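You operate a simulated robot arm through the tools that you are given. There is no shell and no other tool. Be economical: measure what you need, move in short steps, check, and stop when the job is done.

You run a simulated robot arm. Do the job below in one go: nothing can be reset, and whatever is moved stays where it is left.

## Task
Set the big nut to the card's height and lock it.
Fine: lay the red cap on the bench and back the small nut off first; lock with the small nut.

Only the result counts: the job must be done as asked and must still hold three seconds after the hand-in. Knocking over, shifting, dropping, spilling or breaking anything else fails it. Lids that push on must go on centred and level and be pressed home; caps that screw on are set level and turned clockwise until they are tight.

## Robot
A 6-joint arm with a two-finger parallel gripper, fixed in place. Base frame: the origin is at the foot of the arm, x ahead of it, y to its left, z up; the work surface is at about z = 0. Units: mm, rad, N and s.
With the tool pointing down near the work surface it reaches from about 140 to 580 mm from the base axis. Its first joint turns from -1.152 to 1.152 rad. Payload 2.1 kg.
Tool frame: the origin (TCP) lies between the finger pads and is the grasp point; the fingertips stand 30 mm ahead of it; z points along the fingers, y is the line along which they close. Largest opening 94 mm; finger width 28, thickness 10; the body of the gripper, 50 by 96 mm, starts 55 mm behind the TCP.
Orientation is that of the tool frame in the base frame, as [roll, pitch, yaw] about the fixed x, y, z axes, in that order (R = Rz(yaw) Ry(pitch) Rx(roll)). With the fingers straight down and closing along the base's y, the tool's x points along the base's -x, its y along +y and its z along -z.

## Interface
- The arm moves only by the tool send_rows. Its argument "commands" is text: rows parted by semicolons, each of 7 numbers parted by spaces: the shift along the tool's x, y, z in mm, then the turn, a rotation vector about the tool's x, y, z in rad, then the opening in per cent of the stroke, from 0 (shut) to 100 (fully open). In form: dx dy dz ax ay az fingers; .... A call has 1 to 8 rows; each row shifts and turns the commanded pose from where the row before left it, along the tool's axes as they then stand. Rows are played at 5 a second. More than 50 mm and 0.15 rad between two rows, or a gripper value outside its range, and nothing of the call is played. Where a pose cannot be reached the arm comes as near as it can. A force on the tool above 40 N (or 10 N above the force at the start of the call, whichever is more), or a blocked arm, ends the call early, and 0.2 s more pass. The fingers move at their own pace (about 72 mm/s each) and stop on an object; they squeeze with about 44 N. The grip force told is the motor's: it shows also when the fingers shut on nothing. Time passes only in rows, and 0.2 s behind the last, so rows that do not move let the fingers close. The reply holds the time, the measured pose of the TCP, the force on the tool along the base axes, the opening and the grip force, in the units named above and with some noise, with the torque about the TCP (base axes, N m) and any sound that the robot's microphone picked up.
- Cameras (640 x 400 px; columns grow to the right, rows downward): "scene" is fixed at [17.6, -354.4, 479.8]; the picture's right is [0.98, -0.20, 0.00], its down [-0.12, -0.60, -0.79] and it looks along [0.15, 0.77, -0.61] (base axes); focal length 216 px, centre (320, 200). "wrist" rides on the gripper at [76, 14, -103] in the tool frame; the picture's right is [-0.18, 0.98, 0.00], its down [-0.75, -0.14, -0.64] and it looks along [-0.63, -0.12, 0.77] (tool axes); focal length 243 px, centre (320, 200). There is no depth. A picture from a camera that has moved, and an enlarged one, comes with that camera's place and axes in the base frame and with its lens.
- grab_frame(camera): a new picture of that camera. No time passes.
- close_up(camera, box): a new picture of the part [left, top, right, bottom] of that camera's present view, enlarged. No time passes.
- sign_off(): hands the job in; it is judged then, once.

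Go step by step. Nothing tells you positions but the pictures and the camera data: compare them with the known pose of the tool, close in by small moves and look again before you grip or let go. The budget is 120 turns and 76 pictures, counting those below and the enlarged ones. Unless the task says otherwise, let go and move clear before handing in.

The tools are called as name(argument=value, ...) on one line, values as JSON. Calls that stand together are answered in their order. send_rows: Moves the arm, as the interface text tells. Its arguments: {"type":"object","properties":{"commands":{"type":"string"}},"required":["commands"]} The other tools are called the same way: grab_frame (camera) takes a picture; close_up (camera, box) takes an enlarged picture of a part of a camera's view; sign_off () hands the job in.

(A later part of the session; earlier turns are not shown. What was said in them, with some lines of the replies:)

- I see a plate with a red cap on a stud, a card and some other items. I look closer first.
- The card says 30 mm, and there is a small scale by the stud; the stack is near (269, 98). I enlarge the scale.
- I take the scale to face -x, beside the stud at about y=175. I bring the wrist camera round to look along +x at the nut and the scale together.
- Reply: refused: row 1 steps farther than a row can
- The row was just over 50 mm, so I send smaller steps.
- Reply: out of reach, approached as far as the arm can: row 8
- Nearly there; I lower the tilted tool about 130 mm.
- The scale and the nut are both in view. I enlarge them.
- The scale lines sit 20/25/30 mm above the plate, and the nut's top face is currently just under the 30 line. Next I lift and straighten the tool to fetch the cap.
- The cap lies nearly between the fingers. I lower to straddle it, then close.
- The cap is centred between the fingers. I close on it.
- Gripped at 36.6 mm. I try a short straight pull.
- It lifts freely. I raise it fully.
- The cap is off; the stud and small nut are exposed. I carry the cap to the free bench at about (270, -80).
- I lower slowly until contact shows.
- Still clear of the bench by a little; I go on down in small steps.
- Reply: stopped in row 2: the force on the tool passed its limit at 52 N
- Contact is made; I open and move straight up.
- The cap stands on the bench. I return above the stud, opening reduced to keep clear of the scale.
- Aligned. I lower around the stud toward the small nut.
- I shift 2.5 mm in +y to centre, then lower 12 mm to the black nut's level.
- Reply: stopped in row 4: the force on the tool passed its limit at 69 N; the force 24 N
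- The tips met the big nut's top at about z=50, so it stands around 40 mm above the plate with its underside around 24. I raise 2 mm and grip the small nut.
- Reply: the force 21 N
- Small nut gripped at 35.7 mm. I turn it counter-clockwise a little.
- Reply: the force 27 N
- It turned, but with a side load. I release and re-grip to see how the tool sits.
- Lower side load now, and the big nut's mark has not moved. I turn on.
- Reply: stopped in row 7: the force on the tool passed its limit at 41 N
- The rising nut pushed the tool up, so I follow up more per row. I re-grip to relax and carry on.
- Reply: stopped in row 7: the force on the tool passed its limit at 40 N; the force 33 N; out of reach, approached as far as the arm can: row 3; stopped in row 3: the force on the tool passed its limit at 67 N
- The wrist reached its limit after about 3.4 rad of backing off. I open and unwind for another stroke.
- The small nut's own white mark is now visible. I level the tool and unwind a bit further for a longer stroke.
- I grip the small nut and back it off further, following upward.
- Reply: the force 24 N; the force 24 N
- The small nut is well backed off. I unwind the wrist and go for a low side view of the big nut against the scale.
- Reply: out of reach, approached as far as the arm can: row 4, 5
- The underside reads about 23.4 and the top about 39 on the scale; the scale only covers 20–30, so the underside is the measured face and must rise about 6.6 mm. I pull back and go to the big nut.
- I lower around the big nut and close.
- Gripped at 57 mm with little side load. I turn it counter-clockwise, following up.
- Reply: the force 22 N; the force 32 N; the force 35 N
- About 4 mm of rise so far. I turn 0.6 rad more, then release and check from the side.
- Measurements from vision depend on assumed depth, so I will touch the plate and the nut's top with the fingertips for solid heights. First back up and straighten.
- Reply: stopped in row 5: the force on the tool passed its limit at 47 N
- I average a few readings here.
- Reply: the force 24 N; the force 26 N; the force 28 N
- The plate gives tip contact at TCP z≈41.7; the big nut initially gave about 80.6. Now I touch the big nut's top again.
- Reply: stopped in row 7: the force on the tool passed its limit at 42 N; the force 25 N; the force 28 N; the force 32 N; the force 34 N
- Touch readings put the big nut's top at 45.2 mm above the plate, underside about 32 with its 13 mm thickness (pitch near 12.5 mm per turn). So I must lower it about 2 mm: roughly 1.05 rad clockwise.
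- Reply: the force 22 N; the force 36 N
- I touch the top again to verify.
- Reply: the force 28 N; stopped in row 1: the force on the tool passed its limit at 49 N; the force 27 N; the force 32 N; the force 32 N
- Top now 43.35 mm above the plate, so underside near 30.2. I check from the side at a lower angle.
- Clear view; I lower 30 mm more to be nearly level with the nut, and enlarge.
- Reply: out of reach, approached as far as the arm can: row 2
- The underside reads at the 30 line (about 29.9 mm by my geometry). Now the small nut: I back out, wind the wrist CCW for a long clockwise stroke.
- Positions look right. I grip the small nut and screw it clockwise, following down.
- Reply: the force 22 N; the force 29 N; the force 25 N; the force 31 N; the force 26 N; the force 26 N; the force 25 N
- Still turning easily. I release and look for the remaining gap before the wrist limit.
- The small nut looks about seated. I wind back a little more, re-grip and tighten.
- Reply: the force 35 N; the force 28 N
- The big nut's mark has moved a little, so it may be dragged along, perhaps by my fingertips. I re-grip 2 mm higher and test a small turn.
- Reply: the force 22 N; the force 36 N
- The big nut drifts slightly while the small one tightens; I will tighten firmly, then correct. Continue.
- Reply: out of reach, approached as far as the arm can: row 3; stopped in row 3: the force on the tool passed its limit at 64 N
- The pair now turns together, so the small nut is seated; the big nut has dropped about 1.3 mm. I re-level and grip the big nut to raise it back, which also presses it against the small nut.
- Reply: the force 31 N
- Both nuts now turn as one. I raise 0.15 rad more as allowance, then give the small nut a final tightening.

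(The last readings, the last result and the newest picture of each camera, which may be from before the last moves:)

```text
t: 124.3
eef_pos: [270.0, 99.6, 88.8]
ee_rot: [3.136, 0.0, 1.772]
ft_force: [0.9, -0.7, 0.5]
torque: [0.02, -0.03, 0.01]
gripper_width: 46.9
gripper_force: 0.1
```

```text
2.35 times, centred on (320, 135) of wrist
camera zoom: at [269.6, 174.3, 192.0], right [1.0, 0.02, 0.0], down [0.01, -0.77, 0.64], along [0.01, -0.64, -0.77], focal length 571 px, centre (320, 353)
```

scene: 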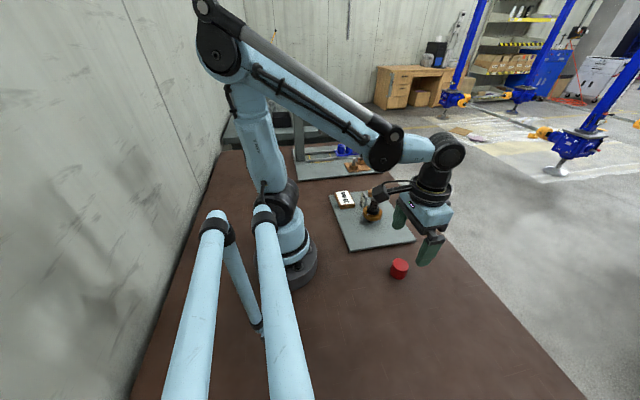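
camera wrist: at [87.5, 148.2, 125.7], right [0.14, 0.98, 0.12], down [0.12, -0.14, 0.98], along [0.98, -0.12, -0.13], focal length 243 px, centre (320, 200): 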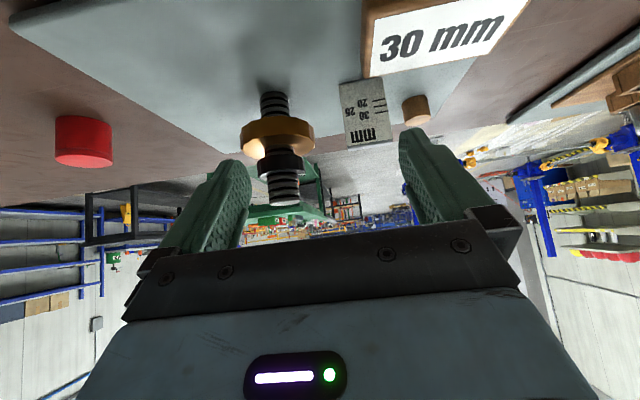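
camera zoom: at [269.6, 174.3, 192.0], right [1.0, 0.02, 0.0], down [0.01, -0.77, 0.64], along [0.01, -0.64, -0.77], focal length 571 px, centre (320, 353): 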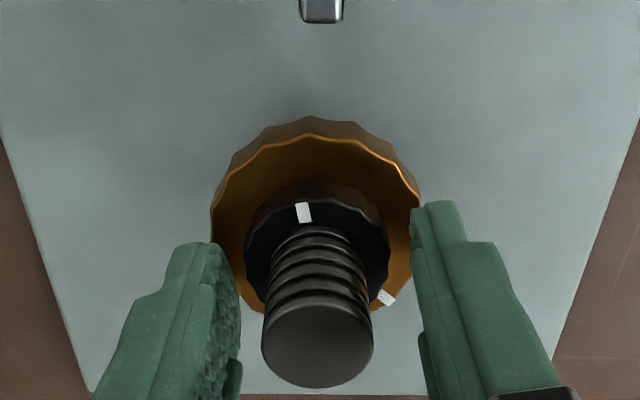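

send_rows(commands="0 0 -0.5 0 0 0 20;0 0 0 0 0 0 20;0 0 0 0 0 0 20;0 0 0.1 0 0 0.1 20;0 0 0.2 0 0 0.1 20;0 0 0.2 0 0 0.1 20")

close_up(camera="wrist", box=[220, 50, 420, 220])

```text
t: 125.8
eef_pos: [269.9, 98.2, 89.8]
ee_rot: [3.14, 0.001, 1.47]
ft_force: [-1.9, 0.6, -17.6]
torque: [-0.97, 0.19, 0.05]
gripper_width: 35.8
gripper_force: 45.1
```

```text
2.35 times, centred on (320, 135) of wrist
camera zoom: at [292.1, 171.2, 192.1], right [0.96, -0.28, 0.0], down [-0.22, -0.74, 0.64], along [-0.18, -0.62, -0.77], focal length 571 px, centre (320, 353)
```

zoom: 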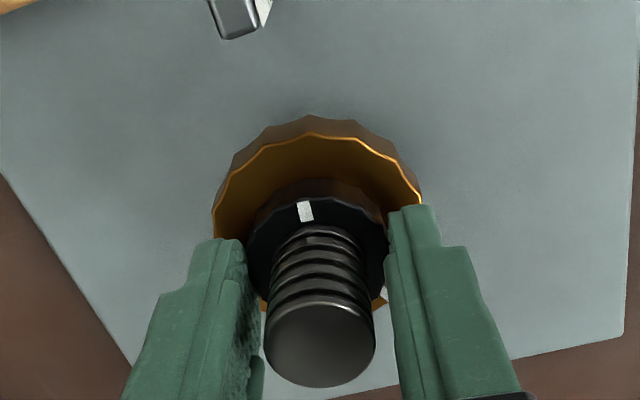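

The marks stay together: the nuts are locked as a pair. I release and measure the big nut's top again.

send_rows(commands="0 0 0 0 0 0 50;0 1 0 0 0 0 50;0 0 0.5 0 0 0 50;0 0 0.5 0 0 0 50;0 0 0.5 0 0 0 50;0 0 0.5 0 0 0 50;0 0 0.5 0 0 0 50;0 0 0.5 0 0 0 50")

send_rows(commands="0 0 0.5 0 0 0 50;0 0 0.5 0 0 0 50;0 0 0.5 0 0 0 50;0 0 0.5 0 0 0 50;0 0 0.5 0 0 0 50;0 0 0.5 0 0 0 50")

```text
t: 127.5
eef_pos: [271.1, 99.4, 86.1]
ee_rot: [3.137, -0.002, 1.471]
ft_force: [0.1, 0.4, 0.3]
torque: [0.01, 0.03, 0.04]
gripper_width: 47.2
gripper_force: 0.1
```

```text
t: 128.8
eef_pos: [271.9, 98.7, 85.3]
ee_rot: [3.139, 0.002, 1.471]
ft_force: [-0.4, -1.2, 9.8]
torque: [0.1, 0.31, -0.03]
gripper_width: 47.5
gripper_force: 0.5
stopped in row 6: the force on the tool passed its limit at 43 N (the readings are from after the stop); the commanded pose is now the measured one
```

send_rows(commands="0 0 0 0 0 0 50")

send_rows(commands="0 0 0 0 0 0 50")

send_rows(commands="0 0 0 0 0 0 50")

send_rows(commands="0 0 0 0 0 0 50")

```text
t: 129.2
eef_pos: [271.2, 99.7, 85.8]
ee_rot: [3.139, 0.002, 1.469]
ft_force: [-0.8, -2.1, 16.4]
torque: [0.23, 0.46, -0.05]
gripper_width: 47.4
gripper_force: 0.2
```

```text
t: 129.6
eef_pos: [271.3, 98.4, 84.9]
ee_rot: [3.141, 0.003, 1.47]
ft_force: [-1.5, -1.2, 19.5]
torque: [0.2, 0.53, -0.06]
gripper_width: 47.3
gripper_force: 0.1
```

```text
t: 130.0
eef_pos: [271.1, 99.4, 84.2]
ee_rot: [3.139, 0.001, 1.471]
ft_force: [-1.0, -1.9, 22.7]
torque: [0.18, 0.61, 0.0]
gripper_width: 47.3
gripper_force: 0.6
```

```text
t: 130.4
eef_pos: [270.3, 99.3, 84.2]
ee_rot: [3.139, 0.002, 1.469]
ft_force: [-1.3, -2.5, 23.5]
torque: [0.17, 0.63, -0.06]
gripper_width: 47.2
gripper_force: 0.3
```

Top at 43.2 mm above the plate, underside about 29.9, unchanged. I move clear and take a last look.

send_rows(commands="0 0 -2 0 0 0 50;0 0 -20 0 0 0 50;0 0 -40 0 0 0 50;0 0 -45 0 0 0 50;0 0 -45 0 0 0 50")

close_up(camera="scene", box=[330, 180, 430, 290])

close_up(camera="scene", box=[360, 190, 390, 220])

```text
t: 131.6
eef_pos: [270.4, 99.1, 234.1]
ee_rot: [3.139, 0.004, 1.47]
ft_force: [-0.7, 0.0, -0.3]
torque: [0.02, -0.01, 0.01]
gripper_width: 46.9
gripper_force: 0.1
```

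```text
3.64 times, centred on (380, 235) of scene
camera zoom: at [17.6, -354.4, 479.8], right [0.98, -0.2, 0.0], down [-0.12, -0.6, -0.79], along [0.15, 0.77, -0.61], focal length 787 px, centre (102, 73)
```

zoom: 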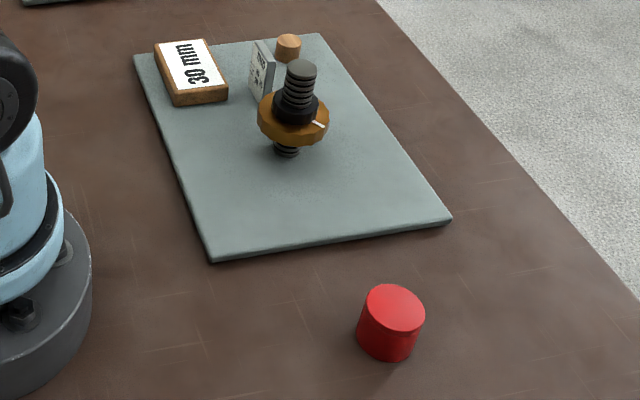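

```text
13.33 times, centred on (375, 205) of scene
camera zoom: at [17.6, -354.4, 479.8], right [0.98, -0.2, 0.0], down [-0.12, -0.6, -0.79], along [0.15, 0.77, -0.61], focal length 2886 px, centre (-413, 133)
```

zoom: 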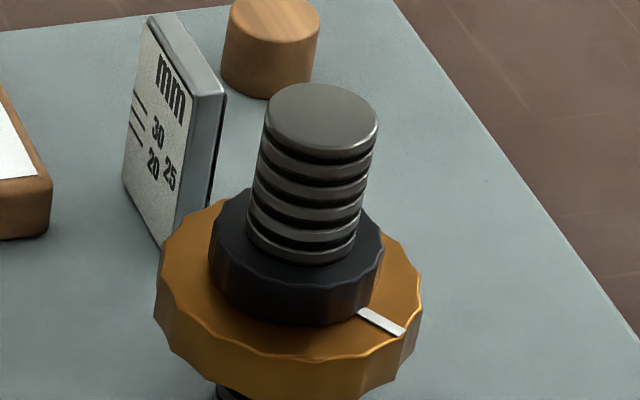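

The cap stands on the bench, the big nut reads about 30 mm on the scale, and the small nut is tight against it. The arm is clear, so I hand in.

sign_off()

```text
The job is handed in.
```

I set the big nut's underside to about 29.7–29.9 mm above the plate (the card says 30 mm) and tightened the small nut down onto it; the job is handed in.

- **Which face:** The task doesn't say which face of the nut counts. I used the underside because the scale only runs from 20 to 30 mm and the underside started at about 26. If the top face was meant, the height is wrong: it sits at about 43 mm.
- **Lock:** As the small nut tightened, it dragged the big nut round with it, so I couldn't tighten it any further. I turned the big nut back up to height and gave the small nut a final turn. The two now turn as one.
- **Cap and arm:** The red cap stands on the bench next to the plate, and the arm has let go and is clear. In the last picture nothing else looked moved.
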